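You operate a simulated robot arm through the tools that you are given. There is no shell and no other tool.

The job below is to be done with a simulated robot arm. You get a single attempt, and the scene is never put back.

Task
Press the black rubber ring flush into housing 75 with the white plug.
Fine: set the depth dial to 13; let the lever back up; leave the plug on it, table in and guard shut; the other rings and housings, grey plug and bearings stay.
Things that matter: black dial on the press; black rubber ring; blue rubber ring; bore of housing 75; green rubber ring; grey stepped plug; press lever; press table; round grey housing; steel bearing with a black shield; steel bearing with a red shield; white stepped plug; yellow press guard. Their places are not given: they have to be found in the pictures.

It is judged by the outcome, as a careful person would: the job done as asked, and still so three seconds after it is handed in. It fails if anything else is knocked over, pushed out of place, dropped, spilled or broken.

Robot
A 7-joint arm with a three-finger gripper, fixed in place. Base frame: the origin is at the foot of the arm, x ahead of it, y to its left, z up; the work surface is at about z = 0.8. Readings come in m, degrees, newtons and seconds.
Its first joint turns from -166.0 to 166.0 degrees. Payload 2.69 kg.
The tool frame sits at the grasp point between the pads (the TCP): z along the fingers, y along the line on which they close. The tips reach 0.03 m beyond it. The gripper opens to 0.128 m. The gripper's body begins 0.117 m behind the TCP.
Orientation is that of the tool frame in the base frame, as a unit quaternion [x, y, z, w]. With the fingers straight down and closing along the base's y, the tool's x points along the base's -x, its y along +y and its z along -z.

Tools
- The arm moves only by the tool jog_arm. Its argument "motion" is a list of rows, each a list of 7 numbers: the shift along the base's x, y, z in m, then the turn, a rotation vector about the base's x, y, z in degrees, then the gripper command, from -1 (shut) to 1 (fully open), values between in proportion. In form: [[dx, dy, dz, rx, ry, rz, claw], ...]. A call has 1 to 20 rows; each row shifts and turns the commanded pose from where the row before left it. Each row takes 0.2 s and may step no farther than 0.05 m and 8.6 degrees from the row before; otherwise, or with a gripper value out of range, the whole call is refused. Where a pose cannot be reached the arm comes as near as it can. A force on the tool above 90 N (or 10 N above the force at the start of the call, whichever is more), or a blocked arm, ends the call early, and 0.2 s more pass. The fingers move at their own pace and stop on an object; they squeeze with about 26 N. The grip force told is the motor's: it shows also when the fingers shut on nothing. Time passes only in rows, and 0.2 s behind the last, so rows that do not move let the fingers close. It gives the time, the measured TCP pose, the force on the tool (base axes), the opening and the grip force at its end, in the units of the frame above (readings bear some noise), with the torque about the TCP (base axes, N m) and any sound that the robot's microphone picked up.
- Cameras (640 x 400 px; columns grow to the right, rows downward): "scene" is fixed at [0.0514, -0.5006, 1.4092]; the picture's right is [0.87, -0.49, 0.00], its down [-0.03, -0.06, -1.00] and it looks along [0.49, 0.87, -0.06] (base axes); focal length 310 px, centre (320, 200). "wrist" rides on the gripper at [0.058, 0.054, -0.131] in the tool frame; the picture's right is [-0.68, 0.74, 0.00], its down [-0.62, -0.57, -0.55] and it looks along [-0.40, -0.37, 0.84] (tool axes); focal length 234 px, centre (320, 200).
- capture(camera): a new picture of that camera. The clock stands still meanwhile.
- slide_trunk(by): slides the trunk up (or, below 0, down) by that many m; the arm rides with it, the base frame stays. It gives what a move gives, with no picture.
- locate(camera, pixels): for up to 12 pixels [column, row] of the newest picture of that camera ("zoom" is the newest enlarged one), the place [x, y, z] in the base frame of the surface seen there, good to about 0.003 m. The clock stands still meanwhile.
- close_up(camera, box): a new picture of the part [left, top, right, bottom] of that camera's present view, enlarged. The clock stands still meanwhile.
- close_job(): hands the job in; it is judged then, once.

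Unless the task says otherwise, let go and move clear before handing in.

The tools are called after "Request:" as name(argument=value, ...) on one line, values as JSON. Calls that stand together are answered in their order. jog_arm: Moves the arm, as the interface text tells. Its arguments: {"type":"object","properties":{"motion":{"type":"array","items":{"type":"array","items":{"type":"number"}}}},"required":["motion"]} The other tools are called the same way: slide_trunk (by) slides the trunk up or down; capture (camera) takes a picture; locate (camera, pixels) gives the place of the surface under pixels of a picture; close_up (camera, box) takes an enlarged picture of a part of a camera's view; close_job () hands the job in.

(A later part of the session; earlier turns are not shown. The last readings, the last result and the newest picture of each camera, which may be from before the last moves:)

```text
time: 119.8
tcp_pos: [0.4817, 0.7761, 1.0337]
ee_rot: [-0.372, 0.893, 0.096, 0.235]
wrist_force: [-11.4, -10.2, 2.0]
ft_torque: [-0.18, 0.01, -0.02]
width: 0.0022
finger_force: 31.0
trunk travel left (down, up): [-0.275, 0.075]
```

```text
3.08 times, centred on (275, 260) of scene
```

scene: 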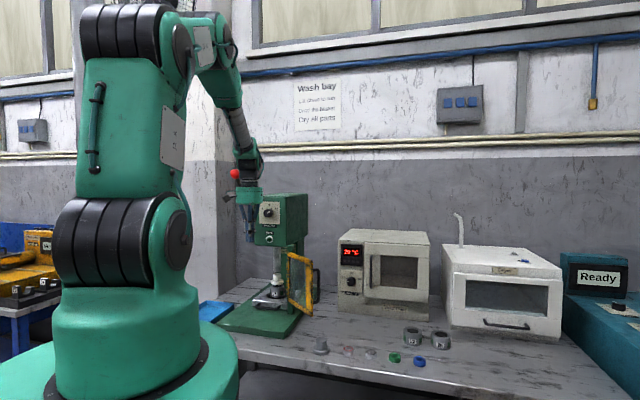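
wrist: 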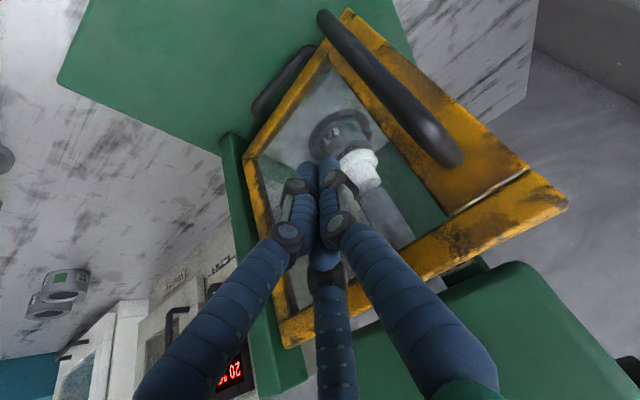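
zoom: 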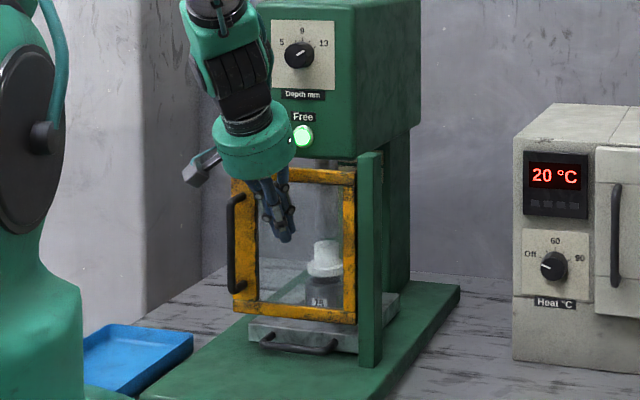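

The green "Free" lamp has lit at (302,135) and the guard resists — table in and guard shut are recognised. I back away and confirm the lamp stays on.

Request:
jog_arm(motion=[[-0.01, -0.01, 0, 0, 0, 0, -1], [-0.02, -0.02, 0, 0, 0, 0, -1], [-0.03, -0.03, 0, 0, 0, 0, -1], [-0.03, -0.03, 0.01, 0, 0, 0, -1], [0, -0.03, 0.03, 0, 0, 0, -1], [0, 0, 0, 0, 0, 0, -1]])

Request:
capture(camera="scene")

Request:
close_up(camera="scene", box=[215, 155, 325, 325])

Request:
capture(camera="wrist")

```text
time: 121.2
tcp_pos: [0.3909, 0.6547, 1.0758]
ee_rot: [-0.371, 0.893, 0.097, 0.235]
wrist_force: [-0.2, -0.1, -0.3]
ft_torque: [0.0, 0.03, 0.0]
width: 0.0021
finger_force: 31.4
trunk travel left (down, up): [-0.275, 0.075]
```

```text
taken
```

scene: 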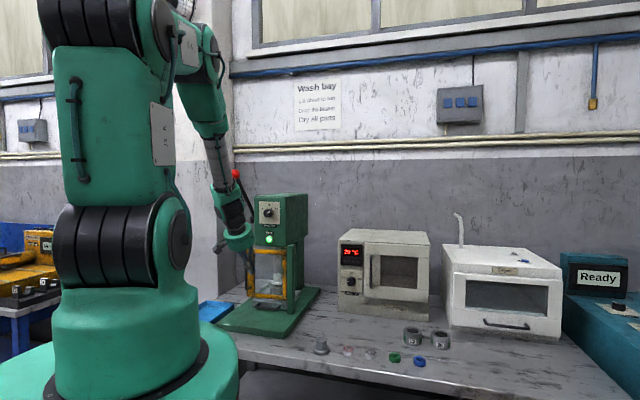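

```text
2.35 times, centred on (270, 240) of scene
```

zoom: 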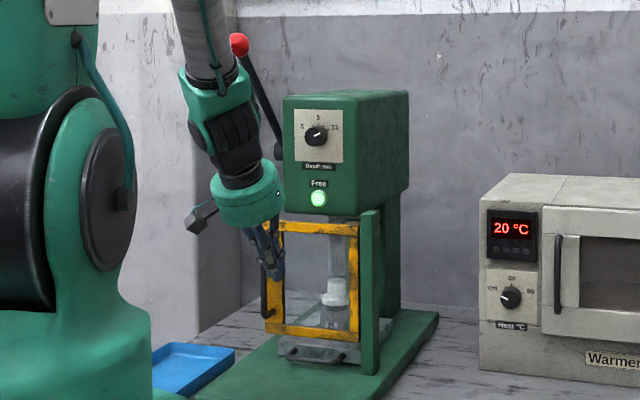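

```text
taken
```

wrist: 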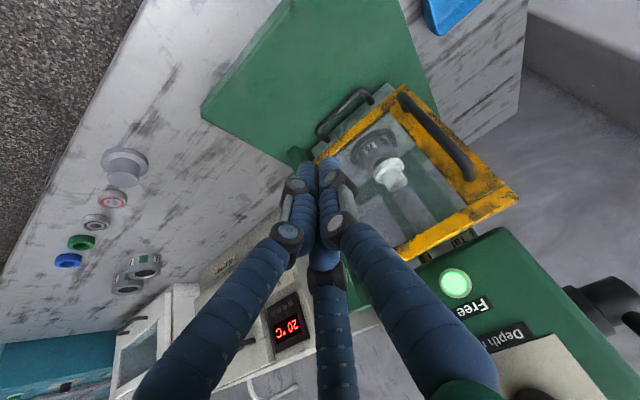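

The lamp stays lit with the guard shut. Now the lever: I zoom in and locate its ball, rod and hub.

Request:
jog_arm(motion=[[0.02, -0.03, 0, -5.3, 5.3, 0, -1], [0.02, -0.03, 0, -5.3, 5.3, 0, -1], [0.02, -0.03, 0, -5.3, 5.3, 0, -1], [0.02, -0.03, 0, -5.3, 5.3, 0, -1], [0.02, -0.02, 0, 0, 0, 0, -1], [0.02, -0.02, 0, 0, 0, 0, -1], [0, 0, 0, 0, 0, 0, -1]])

Request:
close_up(camera="scene", box=[222, 160, 282, 230])

```text
time: 122.8
tcp_pos: [0.5141, 0.4967, 1.0747]
ee_rot: [-0.385, 0.923, -0.002, -0.005]
wrist_force: [0.5, 0.7, -0.2]
ft_torque: [0.02, 0.01, -0.01]
width: 0.0025
finger_force: 31.5
trunk travel left (down, up): [-0.275, 0.075]
```

```text
5.71 times, centred on (252, 195) of scene
```

zoom: 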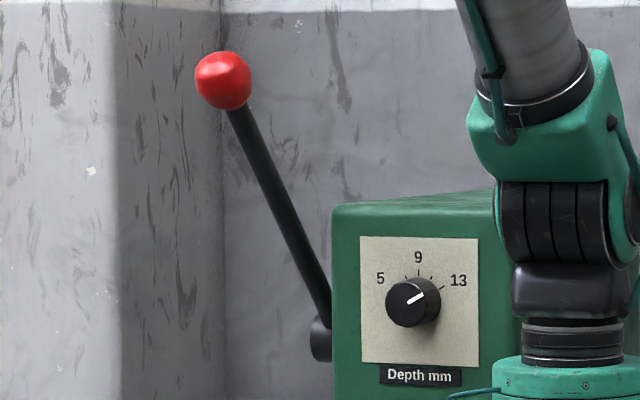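

Request:
locate(camera="zoom", pixels=[[223, 80], [205, 80], [240, 80], [223, 60], [223, 100], [247, 140], [272, 195], [300, 255], [320, 300], [318, 340], [325, 345]])

```text
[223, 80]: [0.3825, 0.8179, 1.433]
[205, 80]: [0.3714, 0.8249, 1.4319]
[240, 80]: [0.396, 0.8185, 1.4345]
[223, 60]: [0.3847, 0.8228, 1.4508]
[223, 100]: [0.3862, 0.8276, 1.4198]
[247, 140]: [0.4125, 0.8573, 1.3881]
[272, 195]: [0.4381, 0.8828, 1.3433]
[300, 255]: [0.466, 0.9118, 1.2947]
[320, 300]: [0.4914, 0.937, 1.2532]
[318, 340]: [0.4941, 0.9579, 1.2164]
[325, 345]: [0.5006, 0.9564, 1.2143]
```

The lever's ball centre is about [0.388,0.8385,1.434], radius ~21 mm, its rod lies in a plane parallel to the press axis and the pivot is near [0.502,0.953,1.225] (arm about 0.26 m). I move up to a standoff in front of the ball with the tool tilted 45°.

Request:
jog_arm(motion=[[-0.0163, 0.0076, 0.0465, 0, 0, 0, -1], [-0.0163, 0.0076, 0.0465, 0, 0, 0, -1], [-0.0163, 0.0076, 0.0465, 0, 0, 0, -1], [-0.0163, 0.0076, 0.0465, 0, 0, 0, -1], [-0.0163, 0.0076, 0.0465, 0, 0, 0, -1], [-0.0163, 0.0076, 0.0465, 0, 0, 0, -1], [-0.0163, 0.0076, 0.0465, 0, 0, 0, -1], [0, 0, 0, 5.3, -5.3, 0, 0], [0, 0, 0, 5.3, -5.3, 0, 0.09], [0, 0, 0, 5.3, -5.3, 0, 0.09], [0, 0, 0, 5.3, -5.3, 0, 0.09], [0, 0, 0, 5.3, -5.3, 0, 0.09], [0, 0, 0, 5.3, -5.3, 0, 0.09], [0, 0, 0, 0, 0, 0, 0.09]])

Request:
capture(camera="wrist")

Request:
capture(camera="scene")

```text
time: 125.8
tcp_pos: [0.3982, 0.5504, 1.402]
ee_rot: [-0.356, 0.854, 0.144, 0.35]
wrist_force: [-0.7, -0.2, 0.4]
ft_torque: [0.03, -0.01, 0.04]
width: 0.0697
finger_force: 0.1
trunk travel left (down, up): [-0.275, 0.075]
```

```text
taken
```

wrist: 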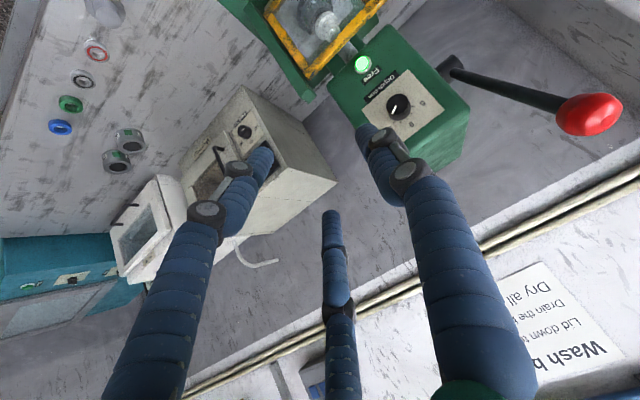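

```text
taken
```

scene: 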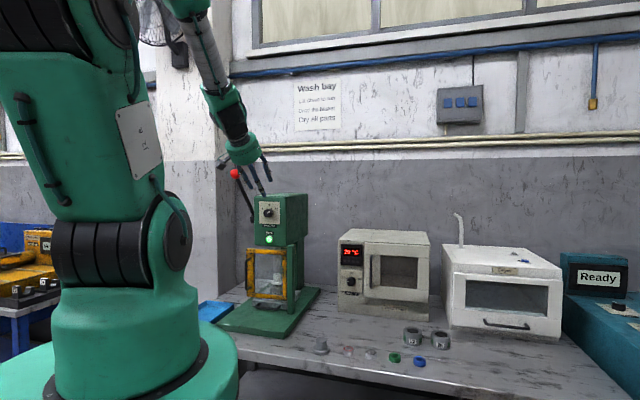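

The tilted pose is reached and the ball is seen at (588,115). I locate the ball again from this side.

Request:
close_up(camera="wrist", box=[430, 40, 639, 150])

Request:
locate(camera="wrist", pixels=[[588, 115], [570, 115], [607, 115], [588, 100], [588, 130], [540, 100], [510, 90], [480, 80], [452, 70]])

```text
3.06 times, centred on (534, 95) of wrist
```

zoom: 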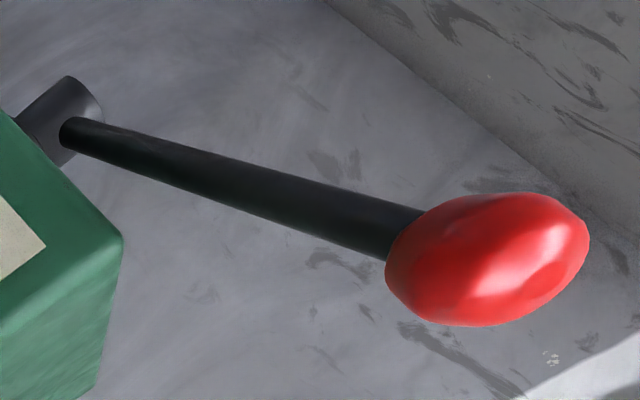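

```text
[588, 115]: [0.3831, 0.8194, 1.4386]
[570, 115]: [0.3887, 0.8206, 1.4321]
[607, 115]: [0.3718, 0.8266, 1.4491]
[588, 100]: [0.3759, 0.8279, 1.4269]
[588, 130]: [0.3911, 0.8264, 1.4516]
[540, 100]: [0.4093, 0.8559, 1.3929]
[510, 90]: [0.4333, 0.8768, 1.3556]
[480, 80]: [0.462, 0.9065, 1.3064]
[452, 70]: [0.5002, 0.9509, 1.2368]
```

Ball centre ≈ [0.389,0.839,1.436] from both cameras; rod inclined ≈50°, pivot near x+y=1.472, z=1.228. I move to the standoff point in line with the ball.

Request:
jog_arm(motion=[[-0.014, 0.0356, 0.0233, 0, 0, 0, 0.09], [-0.014, 0.0356, 0.0233, 0, 0, 0, 0.09], [-0.014, 0.0356, 0.0233, 0, 0, 0, 0.09], [-0.014, 0.0356, 0.0233, 0, 0, 0, 0.09], [-0.014, 0.0356, 0.0233, 0, 0, 0, 0.09], [-0.014, 0.0356, 0.0233, 0, 0, 0, 0.09], [0, 0, 0, 0, 0, 0, 0.09]])

Request:
capture(camera="wrist")

Request:
capture(camera="scene")

```text
time: 127.4
tcp_pos: [0.3146, 0.7653, 1.5392]
ee_rot: [-0.355, 0.855, 0.142, 0.35]
wrist_force: [-0.2, 0.0, -0.1]
ft_torque: [0.01, 0.01, -0.05]
width: 0.0696
finger_force: 0.0
trunk travel left (down, up): [-0.275, 0.075]
```

```text
taken
```

wrist: 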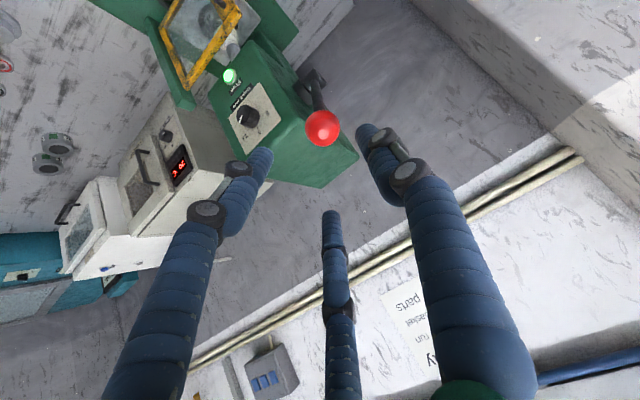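

```text
taken
```

scene: 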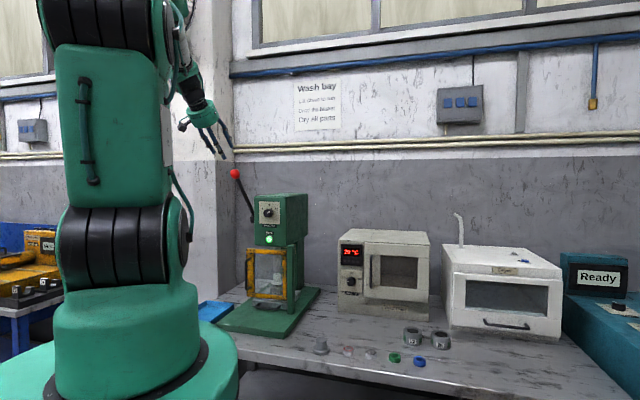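

The ball lies on the tool axis at (322,127). I advance so it comes between the pads.

Request:
jog_arm(motion=[[0.0124, 0.0126, -0.0173, 0, 0, 0, 0.09], [0.0124, 0.0126, -0.0173, 0, 0, 0, 0.09], [0.0124, 0.0126, -0.0173, 0, 0, 0, 0.09], [0.0124, 0.0126, -0.0173, 0, 0, 0, 0.09], [0, 0, 0, 0, 0, 0, 0.09]])

Request:
capture(camera="wrist")

```text
time: 128.6
tcp_pos: [0.3664, 0.8139, 1.4695]
ee_rot: [-0.356, 0.855, 0.144, 0.35]
wrist_force: [0.0, -0.8, 0.1]
ft_torque: [0.0, 0.04, 0.03]
width: 0.0699
finger_force: 0.0
trunk travel left (down, up): [-0.275, 0.075]
```

```text
taken
```

wrist: 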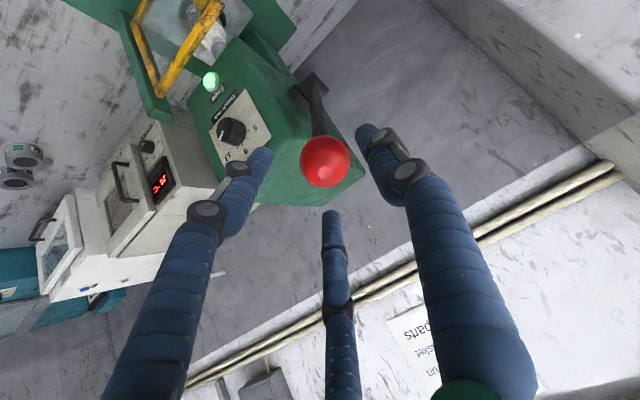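

The ball is at (325,162), about 4 mm off the axis. I correct, advance the last 48 mm, and check before closing.

Request:
jog_arm(motion=[[-0.0008, 0.0038, 0.0022, 0, 0, 0, 0.09], [0.012, 0.012, -0.017, 0, 0, 0, 0.09], [0.012, 0.012, -0.017, 0, 0, 0, 0.09], [0, 0, 0, 0, 0, 0, 0.09]])

Request:
capture(camera="wrist")

Request:
close_up(camera="scene", box=[205, 140, 285, 220])

```text
time: 129.6
tcp_pos: [0.3879, 0.8409, 1.4398]
ee_rot: [-0.356, 0.854, 0.144, 0.35]
wrist_force: [0.7, 0.1, 0.6]
ft_torque: [-0.03, 0.01, 0.05]
width: 0.0698
finger_force: 0.0
trunk travel left (down, up): [-0.275, 0.075]
```

```text
taken
```

wrist: 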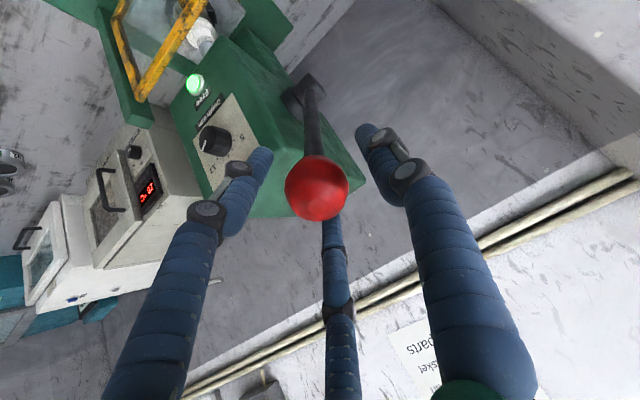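

```text
5.00 times, centred on (245, 180) of scene
```

zoom: 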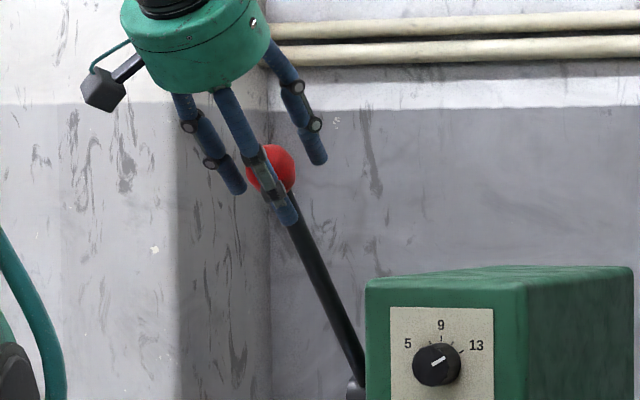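

The ball is on the TCP (316,188). I close on it.

Request:
jog_arm(motion=[[0, 0, 0, 0, 0, 0, -0.3], [0, 0, 0, 0, 0, 0, -1], [0, 0, 0, 0, 0, 0, -1], [0, 0, 0, 0, 0, 0, -1]])

Request:
capture(camera="wrist")

```text
time: 130.6
tcp_pos: [0.388, 0.8397, 1.4366]
ee_rot: [-0.356, 0.855, 0.143, 0.349]
wrist_force: [-8.0, -14.3, -12.4]
ft_torque: [-0.13, 0.03, 0.01]
width: 0.0408
finger_force: 45.4
trunk travel left (down, up): [-0.275, 0.075]
```

```text
taken
```

wrist: 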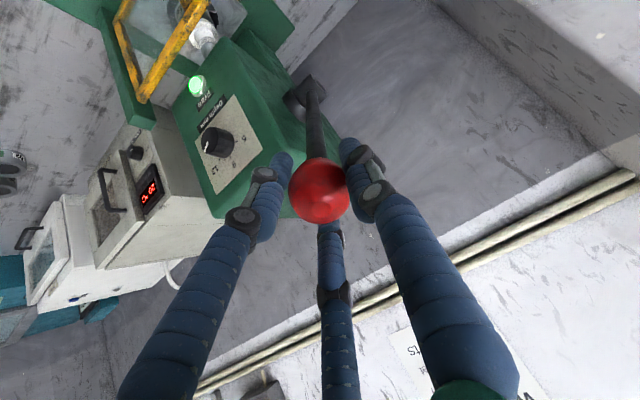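

Gripped at 41 mm. I draw the lever down along its arc, a first few degrees to test.

Request:
jog_arm(motion=[[-0.0082, -0.0082, -0.0102, 0, 0, 0, -1], [-0.0071, -0.0071, -0.0099, 0, 0, 0, -1], [-0.0068, -0.0068, -0.0105, 0, 0, 0, -1], [0, 0, 0, 0, 0, 0, -1]])

Request:
capture(camera="wrist")

Request:
close_up(camera="scene", box=[205, 160, 325, 310])

```text
time: 131.6
tcp_pos: [0.3662, 0.8184, 1.4094]
ee_rot: [-0.355, 0.855, 0.143, 0.35]
wrist_force: [0.9, -1.8, 5.3]
ft_torque: [0.79, -0.67, -0.05]
width: 0.041
finger_force: 45.1
trunk travel left (down, up): [-0.275, 0.075]
```

```text
taken
```

wrist: 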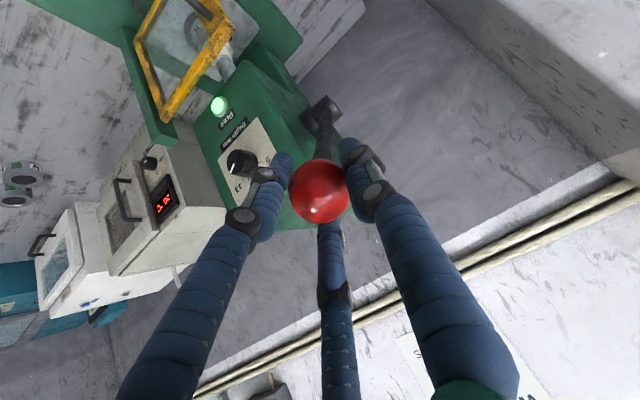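

```text
2.67 times, centred on (265, 235) of scene
```

zoom: 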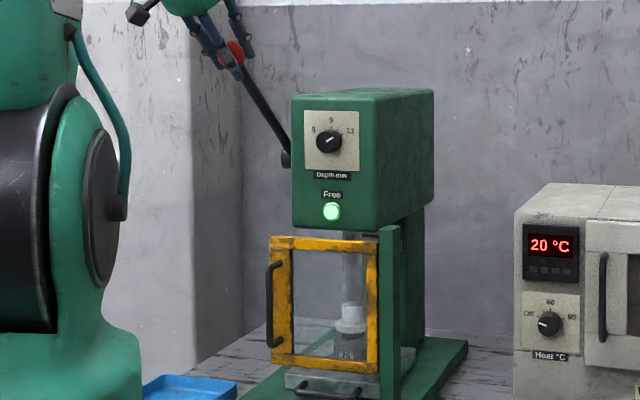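

The lever follows with little force. I continue down.

Request:
jog_arm(motion=[[-0.0064, -0.0064, -0.0109, 0, 0, 0, -1], [-0.0059, -0.0059, -0.0113, 0, 0, 0, -1], [-0.0055, -0.0055, -0.0118, 0, 0, 0, -1], [-0.005, -0.005, -0.0122, 0, 0, 0, -1], [-0.0047, -0.0047, -0.0125, 0, 0, 0, -1], [0, 0, 0, 0, 0, 0, -1]])

Request:
capture(camera="wrist")

Request:
close_up(camera="scene", box=[205, 160, 325, 310])

```text
time: 133.0
tcp_pos: [0.3402, 0.7916, 1.3494]
ee_rot: [-0.355, 0.855, 0.143, 0.35]
wrist_force: [-3.8, -0.7, 5.4]
ft_torque: [0.48, -0.44, 0.03]
width: 0.0415
finger_force: 44.7
trunk travel left (down, up): [-0.275, 0.075]
```

```text
taken
```

wrist: 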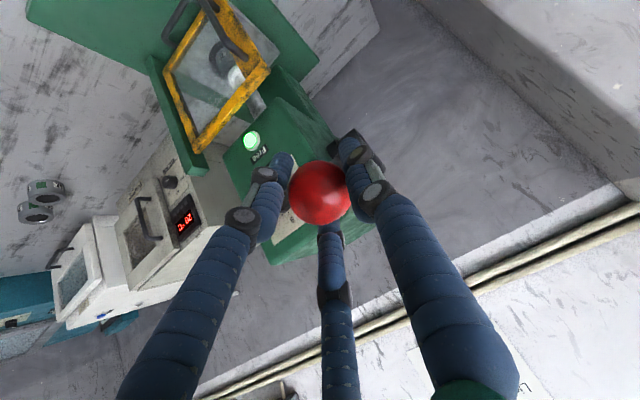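

```text
2.67 times, centred on (265, 235) of scene
```

zoom: 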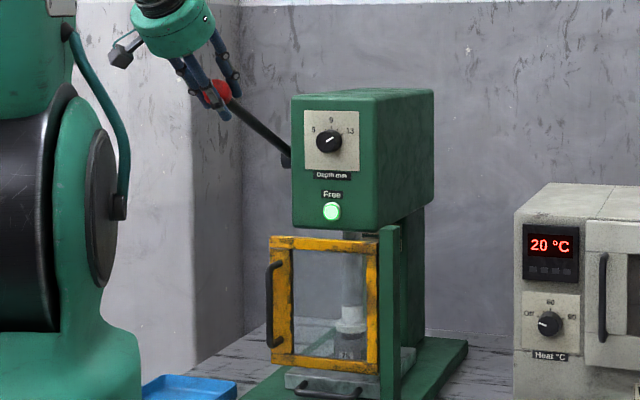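

The ram is coming down toward the plug. I check it close up, then continue.

Request:
close_up(camera="scene", box=[250, 240, 310, 310])

Request:
jog_arm(motion=[[-0.0041, -0.0041, -0.0129, 0, 0, 0, -1], [-0.0037, -0.0037, -0.0132, 0, 0, 0, -1], [0, 0, 0, 0, 0, 0, -1]])

Request:
close_up(camera="scene", box=[250, 240, 310, 310])

Request:
capture(camera="wrist")

```text
5.71 times, centred on (280, 275) of scene
```

zoom: 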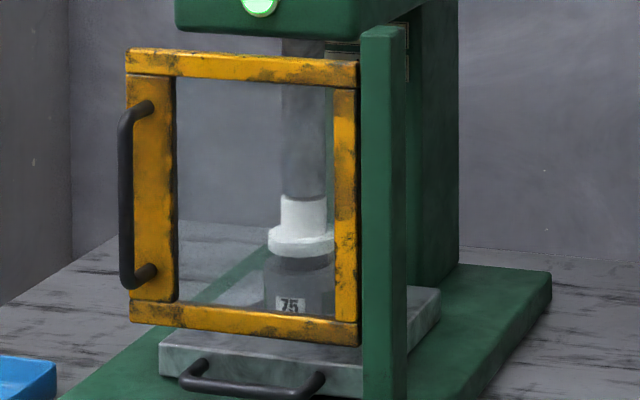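

```text
time: 133.8
tcp_pos: [0.3304, 0.7838, 1.3225]
ee_rot: [-0.355, 0.855, 0.143, 0.35]
wrist_force: [2.7, -6.2, 1.9]
ft_torque: [0.17, -0.31, -0.08]
width: 0.0407
finger_force: 45.0
trunk travel left (down, up): [-0.275, 0.075]
```

```text
5.71 times, centred on (280, 275) of scene
```

zoom: 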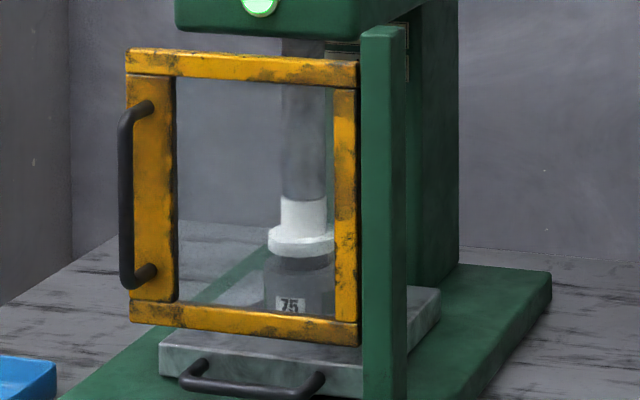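

```text
taken
```

wrist: 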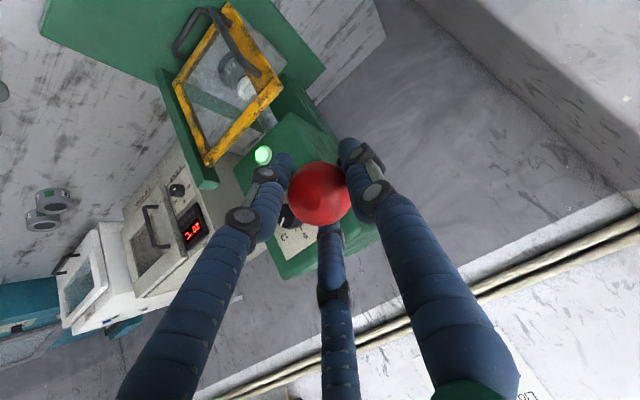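

The ram is at the plug top and still little force. I keep drawing the lever down.

Request:
jog_arm(motion=[[-0.0032, -0.0032, -0.0134, 0, 0, 0, -1], [-0.0027, -0.0027, -0.0136, 0, 0, 0, -1], [-0.0021, -0.0021, -0.0138, 0, 0, 0, -1], [0, 0, 0, 0, 0, 0, -1]])

Request:
close_up(camera="scene", box=[250, 240, 310, 310])

Request:
capture(camera="wrist")

```text
time: 134.8
tcp_pos: [0.3236, 0.7754, 1.2848]
ee_rot: [-0.356, 0.855, 0.144, 0.35]
wrist_force: [8.1, -20.1, 11.0]
ft_torque: [0.77, -1.42, -1.43]
width: 0.0423
finger_force: 44.9
trunk travel left (down, up): [-0.275, 0.075]
```

```text
5.71 times, centred on (280, 275) of scene
```

zoom: 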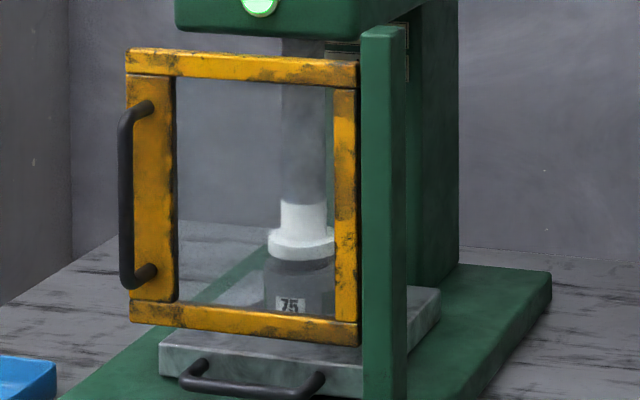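

```text
taken
```

wrist: 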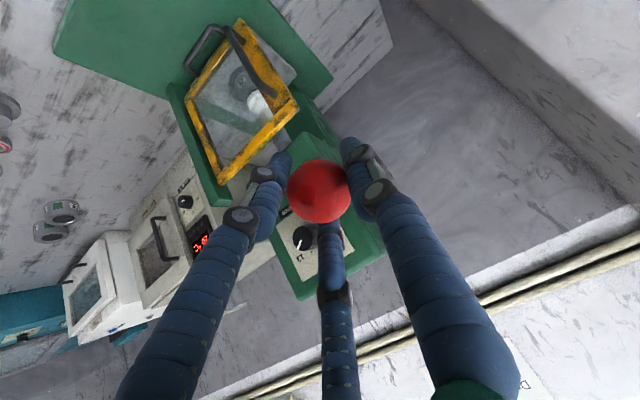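

Pressing has begun (the plug has sunk about 4 mm) with modest force; a sideways 20 N shows, so I let the tool drift right slightly while continuing the arc.

Request:
jog_arm(motion=[[-0.0012, -0.0022, -0.0139, 0, 0, 0, -1], [-0.0006, -0.0016, -0.0141, 0, 0, 0, -1], [-0.0003, -0.0009, -0.0141, 0, 0, 0, -1], [0, 0, 0, 0, 0, 0, -1]])

Request:
close_up(camera="scene", box=[250, 240, 310, 310])

Request:
capture(camera="wrist")

```text
time: 135.8
tcp_pos: [0.321, 0.7716, 1.2383]
ee_rot: [-0.355, 0.855, 0.143, 0.349]
wrist_force: [6.8, -27.1, 4.3]
ft_torque: [-0.13, 0.0, -0.87]
width: 0.045
finger_force: 44.6
trunk travel left (down, up): [-0.275, 0.075]
```

```text
5.71 times, centred on (280, 275) of scene
```

zoom: 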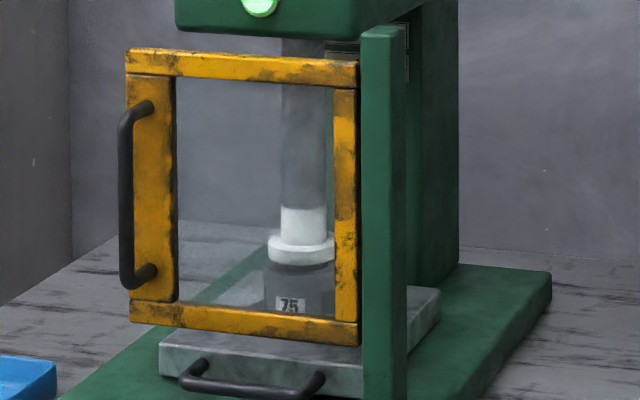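

```text
taken
```

wrist: 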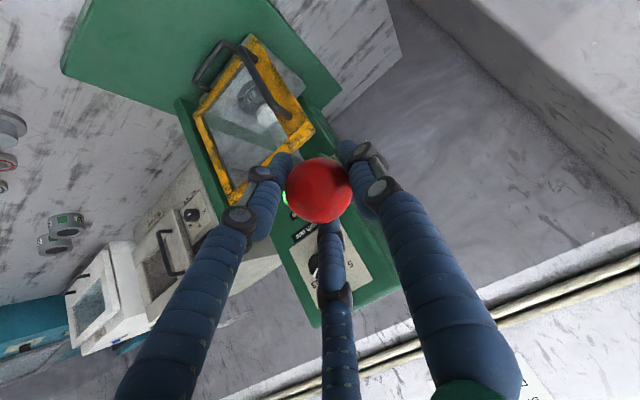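

The plug has sunk about 7 mm. I ease the sideways force (shift about −4 mm in y) and continue down.

Request:
jog_arm(motion=[[0, -0.0025, -0.0141, 0, 0, 0, -1], [0.0003, -0.0012, -0.0141, 0, 0, 0, -1], [0.0008, 0.0004, -0.014, 0, 0, 0, -1], [0, 0, 0, 0, 0, 0, -1]])

Request:
close_up(camera="scene", box=[250, 240, 310, 310])

Request:
capture(camera="wrist")

Request:
capture(camera="scene")

```text
time: 136.8
tcp_pos: [0.3208, 0.7702, 1.2001]
ee_rot: [-0.356, 0.854, 0.145, 0.349]
wrist_force: [5.5, 9.8, 8.4]
ft_torque: [0.86, -0.76, -1.41]
width: 0.0437
finger_force: 44.3
trunk travel left (down, up): [-0.275, 0.075]
```

```text
5.71 times, centred on (280, 275) of scene
```

zoom: 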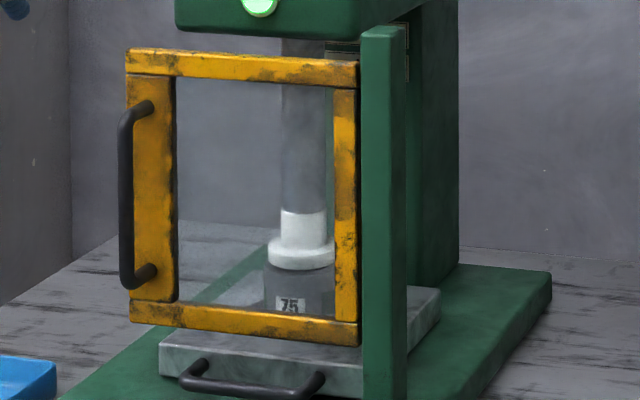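

```text
taken
```

wrist: 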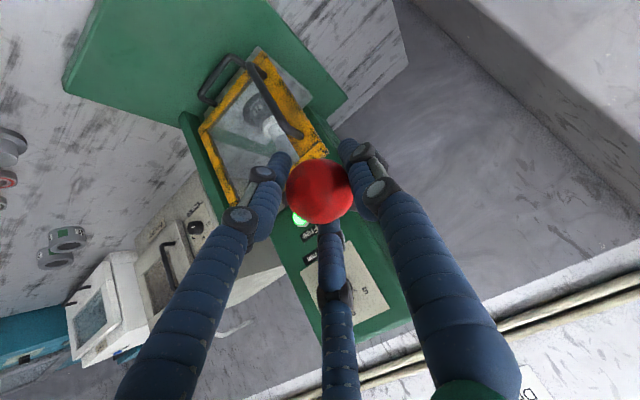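

```text
taken
```

scene: 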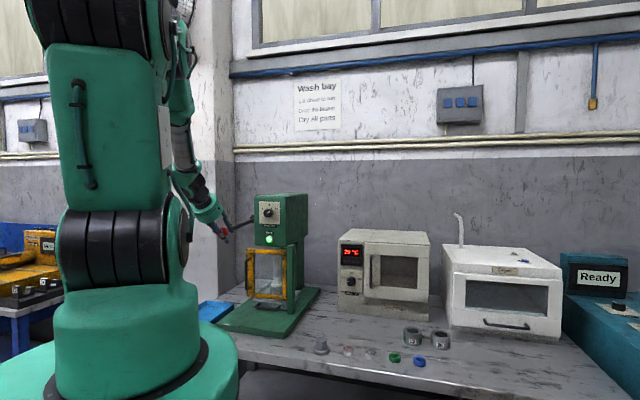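

The plug has sunk about 11 mm. I continue in smaller steps until the depth stop is felt.

Request:
jog_arm(motion=[[0.0012, 0.0012, -0.0095, 0, 0, 0, -1], [0.0012, 0.0012, -0.0095, 0, 0, 0, -1], [0, 0, 0, 0, 0, 0, -1]])

Request:
close_up(camera="scene", box=[250, 240, 310, 310])

Request:
capture(camera="wrist")

```text
time: 137.6
tcp_pos: [0.3227, 0.7711, 1.18]
ee_rot: [-0.356, 0.855, 0.143, 0.349]
wrist_force: [-2.1, 17.0, 8.5]
ft_torque: [0.61, -0.57, -1.09]
width: 0.0441
finger_force: 45.3
trunk travel left (down, up): [-0.275, 0.075]
```

```text
5.71 times, centred on (280, 275) of scene
```

zoom: 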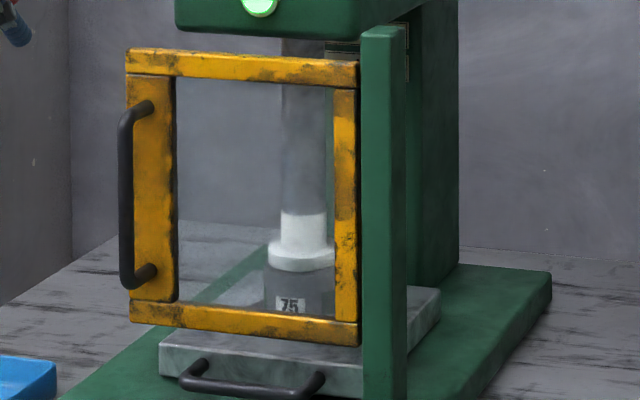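

```text
taken
```

wrist: 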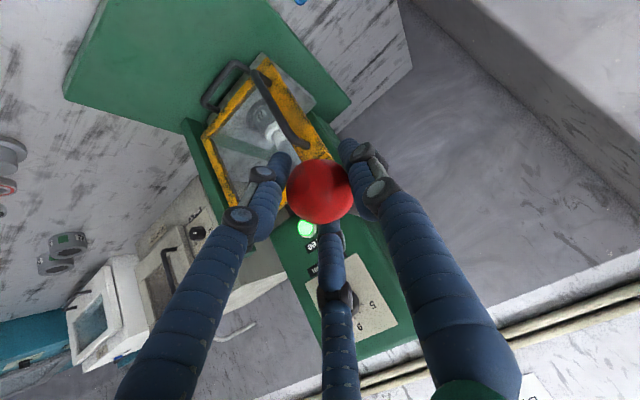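

Another 1.5 mm. I continue carefully for the stop.

Request:
jog_arm(motion=[[0.001, 0.0005, -0.007, 0, 0, 0, -1], [0.001, 0.0005, -0.007, 0, 0, 0, -1], [0, 0, 0, 0, 0, 0, -1]])

Request:
close_up(camera="scene", box=[262, 265, 302, 305])

Request:
capture(camera="wrist")

```text
time: 138.4
tcp_pos: [0.3234, 0.7732, 1.1669]
ee_rot: [-0.357, 0.854, 0.144, 0.35]
wrist_force: [-19.4, 22.9, 12.8]
ft_torque: [0.81, -0.64, -1.17]
width: 0.0442
finger_force: 44.4
trunk travel left (down, up): [-0.275, 0.075]
```

```text
10.00 times, centred on (282, 285) of scene
```

zoom: 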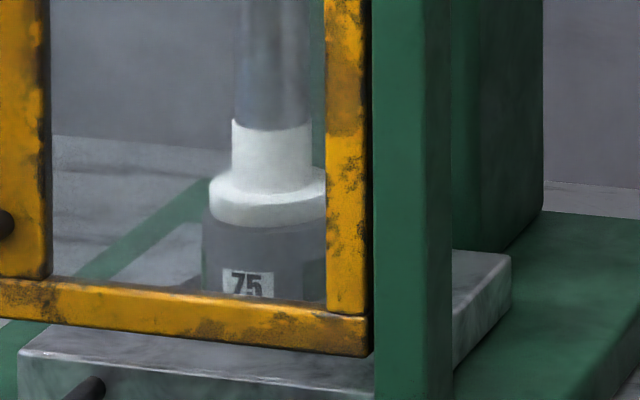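

```text
taken
```

wrist: 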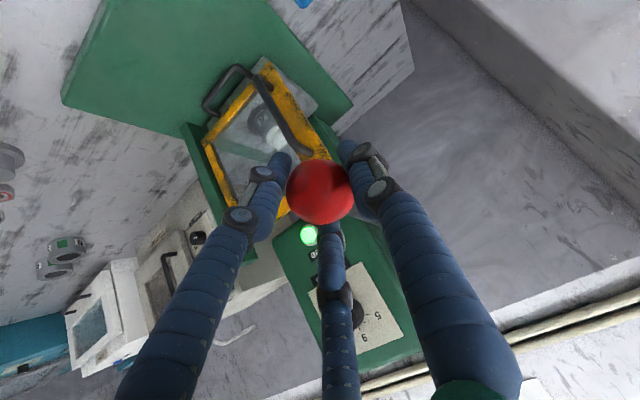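

I zoom in further on the flange/housing gap.

Request:
close_up(camera="scene", box=[278, 276, 298, 298])

```text
16.00 times, centred on (288, 287) of scene
```

zoom: 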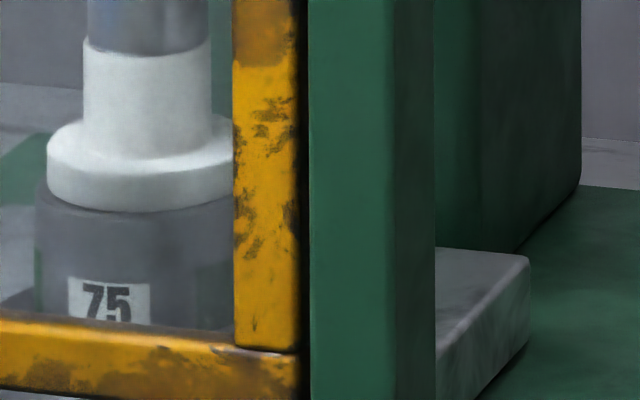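

It looks nearly flush but the stop is not felt yet. I relieve the sideways force and press a bit further.

Request:
jog_arm(motion=[[-0.001, 0.002, -0.006, 0, 0, 0, -1], [0.0005, 0.0015, -0.006, 0, 0, 0, -1], [0, 0, 0, 0, 0, 0, -1]])

Request:
close_up(camera="scene", box=[278, 276, 298, 298])

Request:
capture(camera="wrist")

```text
time: 139.2
tcp_pos: [0.3256, 0.7767, 1.1571]
ee_rot: [-0.355, 0.854, 0.145, 0.352]
wrist_force: [1.5, 16.2, 32.7]
ft_torque: [0.73, 0.12, -1.59]
width: 0.0447
finger_force: 45.3
trunk travel left (down, up): [-0.275, 0.075]
```

```text
16.00 times, centred on (288, 287) of scene
```

zoom: 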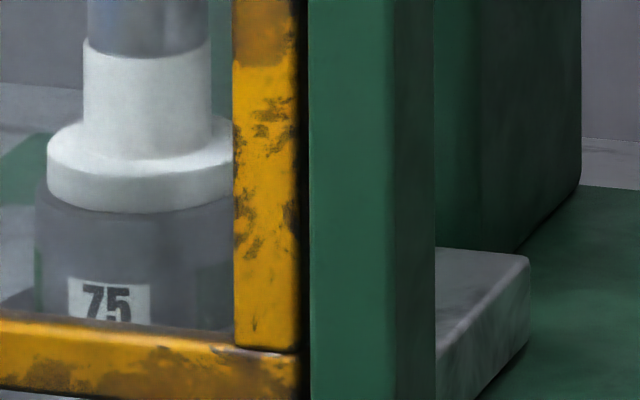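

```text
taken
```

wrist: 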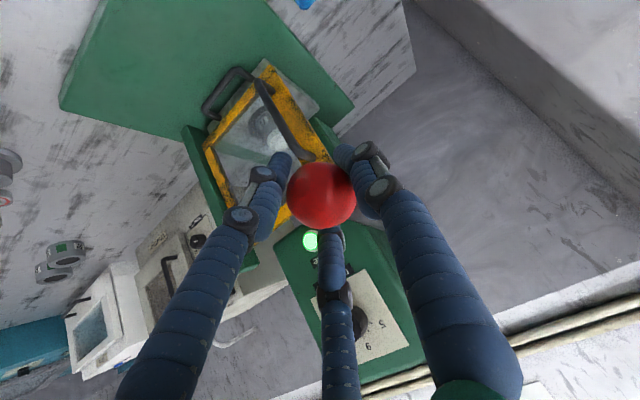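

Upward force has risen to 33 N, so the stop or flush contact is near. One more small push.

Request:
jog_arm(motion=[[0.0007, 0.0007, -0.005, 0, 0, 0, -1], [0, 0, 0, 0, 0, 0, -1]])

Request:
close_up(camera="scene", box=[278, 276, 298, 298])

Request:
close_up(camera="wrist", box=[180, 40, 380, 240])

```text
time: 139.8
tcp_pos: [0.3265, 0.7746, 1.1503]
ee_rot: [-0.354, 0.855, 0.144, 0.351]
wrist_force: [20.0, 17.9, 29.8]
ft_torque: [0.34, 0.14, -0.14]
width: 0.0444
finger_force: 45.3
trunk travel left (down, up): [-0.275, 0.075]
```

```text
16.00 times, centred on (288, 287) of scene
```

zoom: 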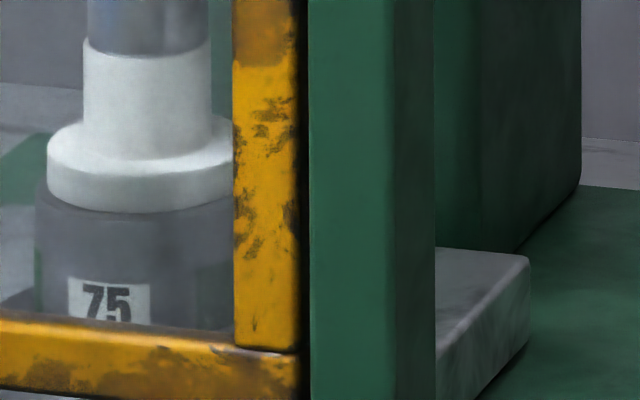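

```text
2.00 times, centred on (280, 140) of wrist
```

zoom: 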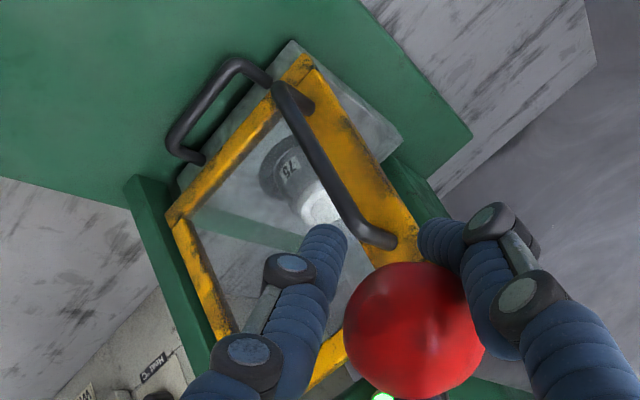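

The plug no longer moves (flange edge steady at row 213) while the ball began to slip in the grip: the depth stop is reached. I now guide the lever back up along the same arc.

Request:
jog_arm(motion=[[-0.002, -0.0018, 0.015, 0, 0, 0, -1], [-0.002, -0.0018, 0.015, 0, 0, 0, -1], [-0.0008, -0.0005, 0.01, 0, 0, 0, -1], [-0.0008, -0.0005, 0.01, 0, 0, 0, -1], [0, 0.0005, 0.0128, 0, 0, 0, -1], [0, 0.0005, 0.0128, 0, 0, 0, -1], [0, 0.0005, 0.0128, 0, 0, 0, -1], [0, 0, 0, 0, 0, 0, -1]])

Request:
capture(camera="wrist")

Request:
close_up(camera="scene", box=[250, 240, 310, 310])

```text
time: 141.6
tcp_pos: [0.3258, 0.7727, 1.2356]
ee_rot: [-0.354, 0.856, 0.142, 0.348]
wrist_force: [62.8, 1.1, -8.6]
ft_torque: [-0.99, 1.74, -1.05]
width: 0.0465
finger_force: 45.0
trunk travel left (down, up): [-0.275, 0.075]
```

```text
taken
```

wrist: 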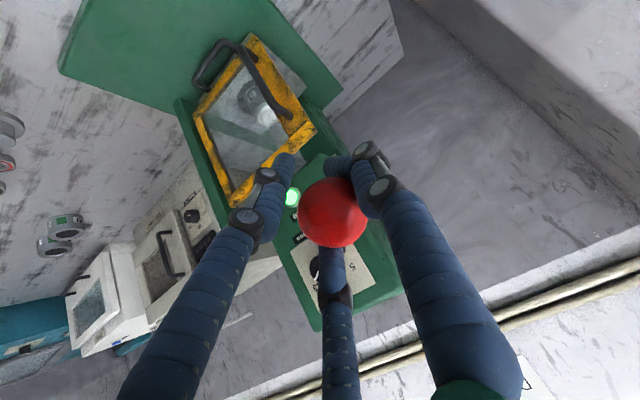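

```text
5.71 times, centred on (280, 275) of scene
```

zoom: 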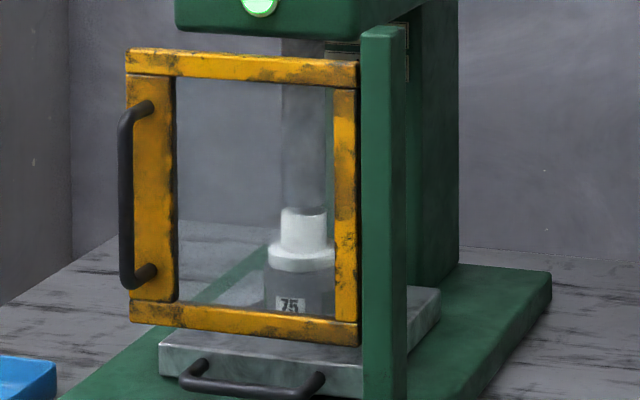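

The plug stays down while the ram lifts, but the ball has crept 15 mm upward in the grip and side force is 63 N. I open the fingers to free the ball.

Request:
jog_arm(motion=[[0, 0, 0, 0, 0, 0, 0.2], [0, 0, 0, 0, 0, 0, 0.3], [0, 0, 0, 0, 0, 0, 0.3]])

Request:
capture(camera="wrist")

Request:
capture(camera="scene")

```text
time: 142.4
tcp_pos: [0.3202, 0.7743, 1.2365]
ee_rot: [-0.356, 0.854, 0.144, 0.35]
wrist_force: [2.0, -0.6, 0.7]
ft_torque: [0.02, 0.07, 0.03]
width: 0.0856
finger_force: 1.0
trunk travel left (down, up): [-0.275, 0.075]
```

```text
taken
```

wrist: 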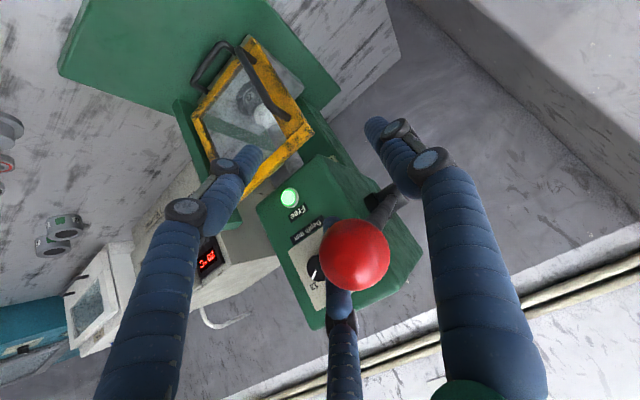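

```text
taken
```

scene: 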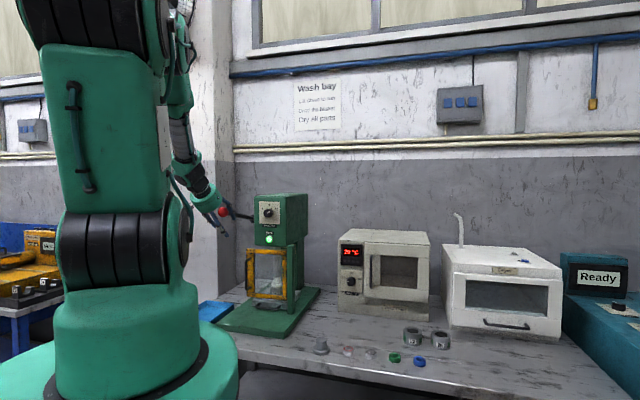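

The lever rises by itself (ball now at (355,255)), so it is spring-returned. I wait briefly and watch it.

Request:
jog_arm(motion=[[0, 0, 0, 0, 0, 0, 0.3], [0, 0, 0, 0, 0, 0, 0.3]])

Request:
capture(camera="wrist")

Request:
close_up(camera="scene", box=[170, 160, 270, 260])

```text
time: 143.0
tcp_pos: [0.3207, 0.7734, 1.2374]
ee_rot: [-0.356, 0.855, 0.144, 0.349]
wrist_force: [1.4, -0.6, 1.4]
ft_torque: [0.02, 0.1, 0.04]
width: 0.0845
finger_force: 0.8
trunk travel left (down, up): [-0.275, 0.075]
```

```text
taken
```

wrist: 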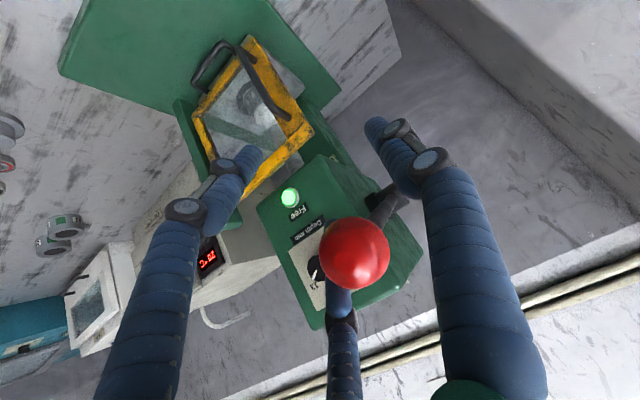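

```text
4.00 times, centred on (220, 210) of scene
```

zoom: 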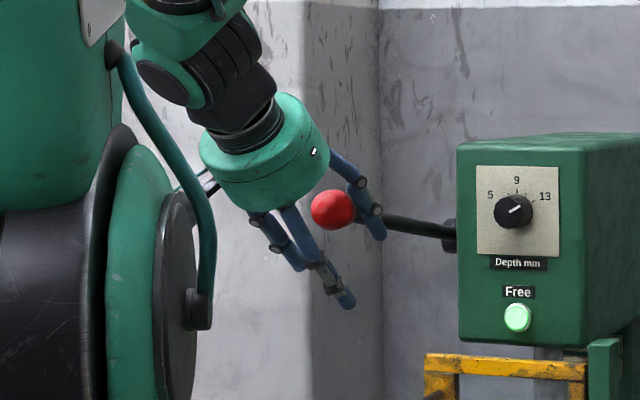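

The lever holds where it is (ball ≈ [0.327,0.780,1.283], about 12° above level), so I must lift it. I bring the TCP onto the ball again, with the fingers still open.

Request:
jog_arm(motion=[[0.002, 0.002, 0.015, 0, 0, 0, 0.3], [0.002, 0.002, 0.015, 0, 0, 0, 0.3], [0.002, 0.002, 0.015, 0, 0, 0, 0.3], [0, 0, 0, 0, 0, 0, 0.3]])

Request:
capture(camera="wrist")

```text
time: 144.0
tcp_pos: [0.3251, 0.7778, 1.2826]
ee_rot: [-0.355, 0.855, 0.144, 0.349]
wrist_force: [4.7, -1.0, 0.1]
ft_torque: [0.08, 0.24, -0.04]
width: 0.0855
finger_force: 1.9
trunk travel left (down, up): [-0.275, 0.075]
```

```text
taken
```

wrist: 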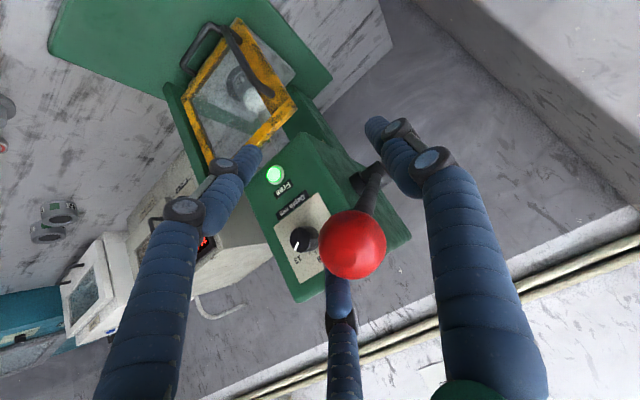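

The ball rose with the hand: it rests against the hand's rear finger and the lever is spring-returned. I keep moving up along the arc with fingers open, letting it follow gently to the top.

Request:
jog_arm(motion=[[0.0043, 0.0043, 0.0129, 0, 0, 0, 0.3], [0.0043, 0.0043, 0.0129, 0, 0, 0, 0.3], [0.0043, 0.0043, 0.0129, 0, 0, 0, 0.3], [0.0062, 0.0062, 0.0124, 0, 0, 0, 0.3], [0.0062, 0.0062, 0.0124, 0, 0, 0, 0.3], [0.0062, 0.0062, 0.0124, 0, 0, 0, 0.3], [0.0078, 0.0078, 0.011, 0, 0, 0, 0.3], [0.0078, 0.0078, 0.011, 0, 0, 0, 0.3], [0, 0, 0, 0, 0, 0, 0.3]])

Request:
capture(camera="wrist")

Request:
close_up(camera="scene", box=[180, 130, 300, 260])

```text
time: 146.0
tcp_pos: [0.3752, 0.827, 1.3794]
ee_rot: [-0.356, 0.854, 0.145, 0.349]
wrist_force: [0.5, -1.0, 0.1]
ft_torque: [0.0, 0.03, -0.02]
width: 0.0839
finger_force: 0.9
trunk travel left (down, up): [-0.275, 0.075]
```

```text
taken
```

wrist: 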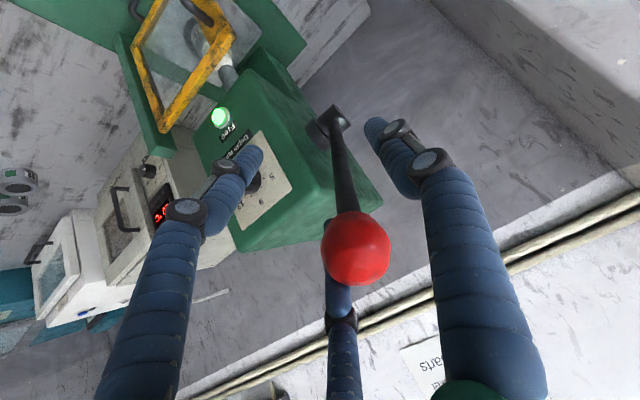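

```text
3.08 times, centred on (240, 195) of scene
```

zoom: 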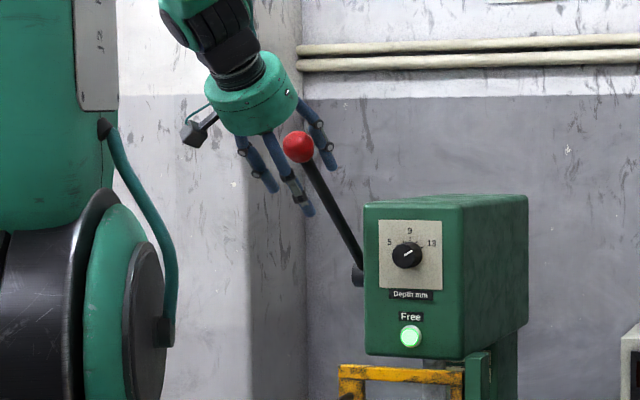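

The lever has followed to about 47°. I move up a little more until it stays behind.

Request:
jog_arm(motion=[[0.008, 0.008, 0.0105, 0, 0, 0, 0.3], [0.008, 0.008, 0.0105, 0, 0, 0, 0.3], [0, 0, 0, 0, 0, 0, 0.3]])

Request:
capture(camera="wrist")

Request:
close_up(camera="scene", box=[222, 160, 282, 230])

```text
time: 146.8
tcp_pos: [0.39, 0.8419, 1.399]
ee_rot: [-0.356, 0.855, 0.144, 0.349]
wrist_force: [-0.3, 0.1, -0.5]
ft_torque: [-0.02, -0.02, -0.02]
width: 0.0833
finger_force: 0.0
trunk travel left (down, up): [-0.275, 0.075]
```

```text
taken
```

wrist: 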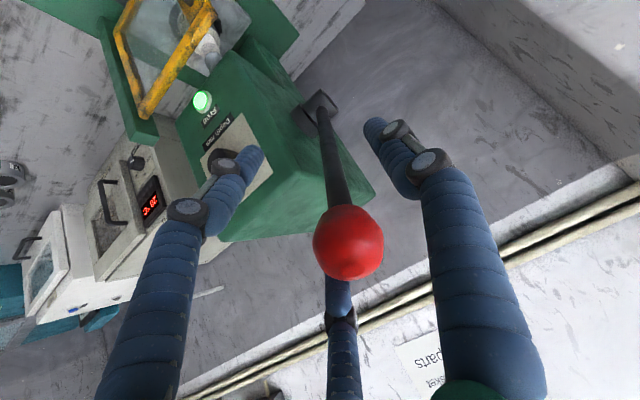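

```text
5.71 times, centred on (252, 195) of scene
```

zoom: 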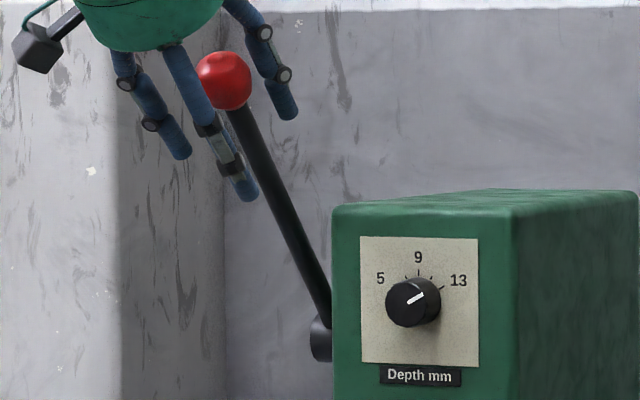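

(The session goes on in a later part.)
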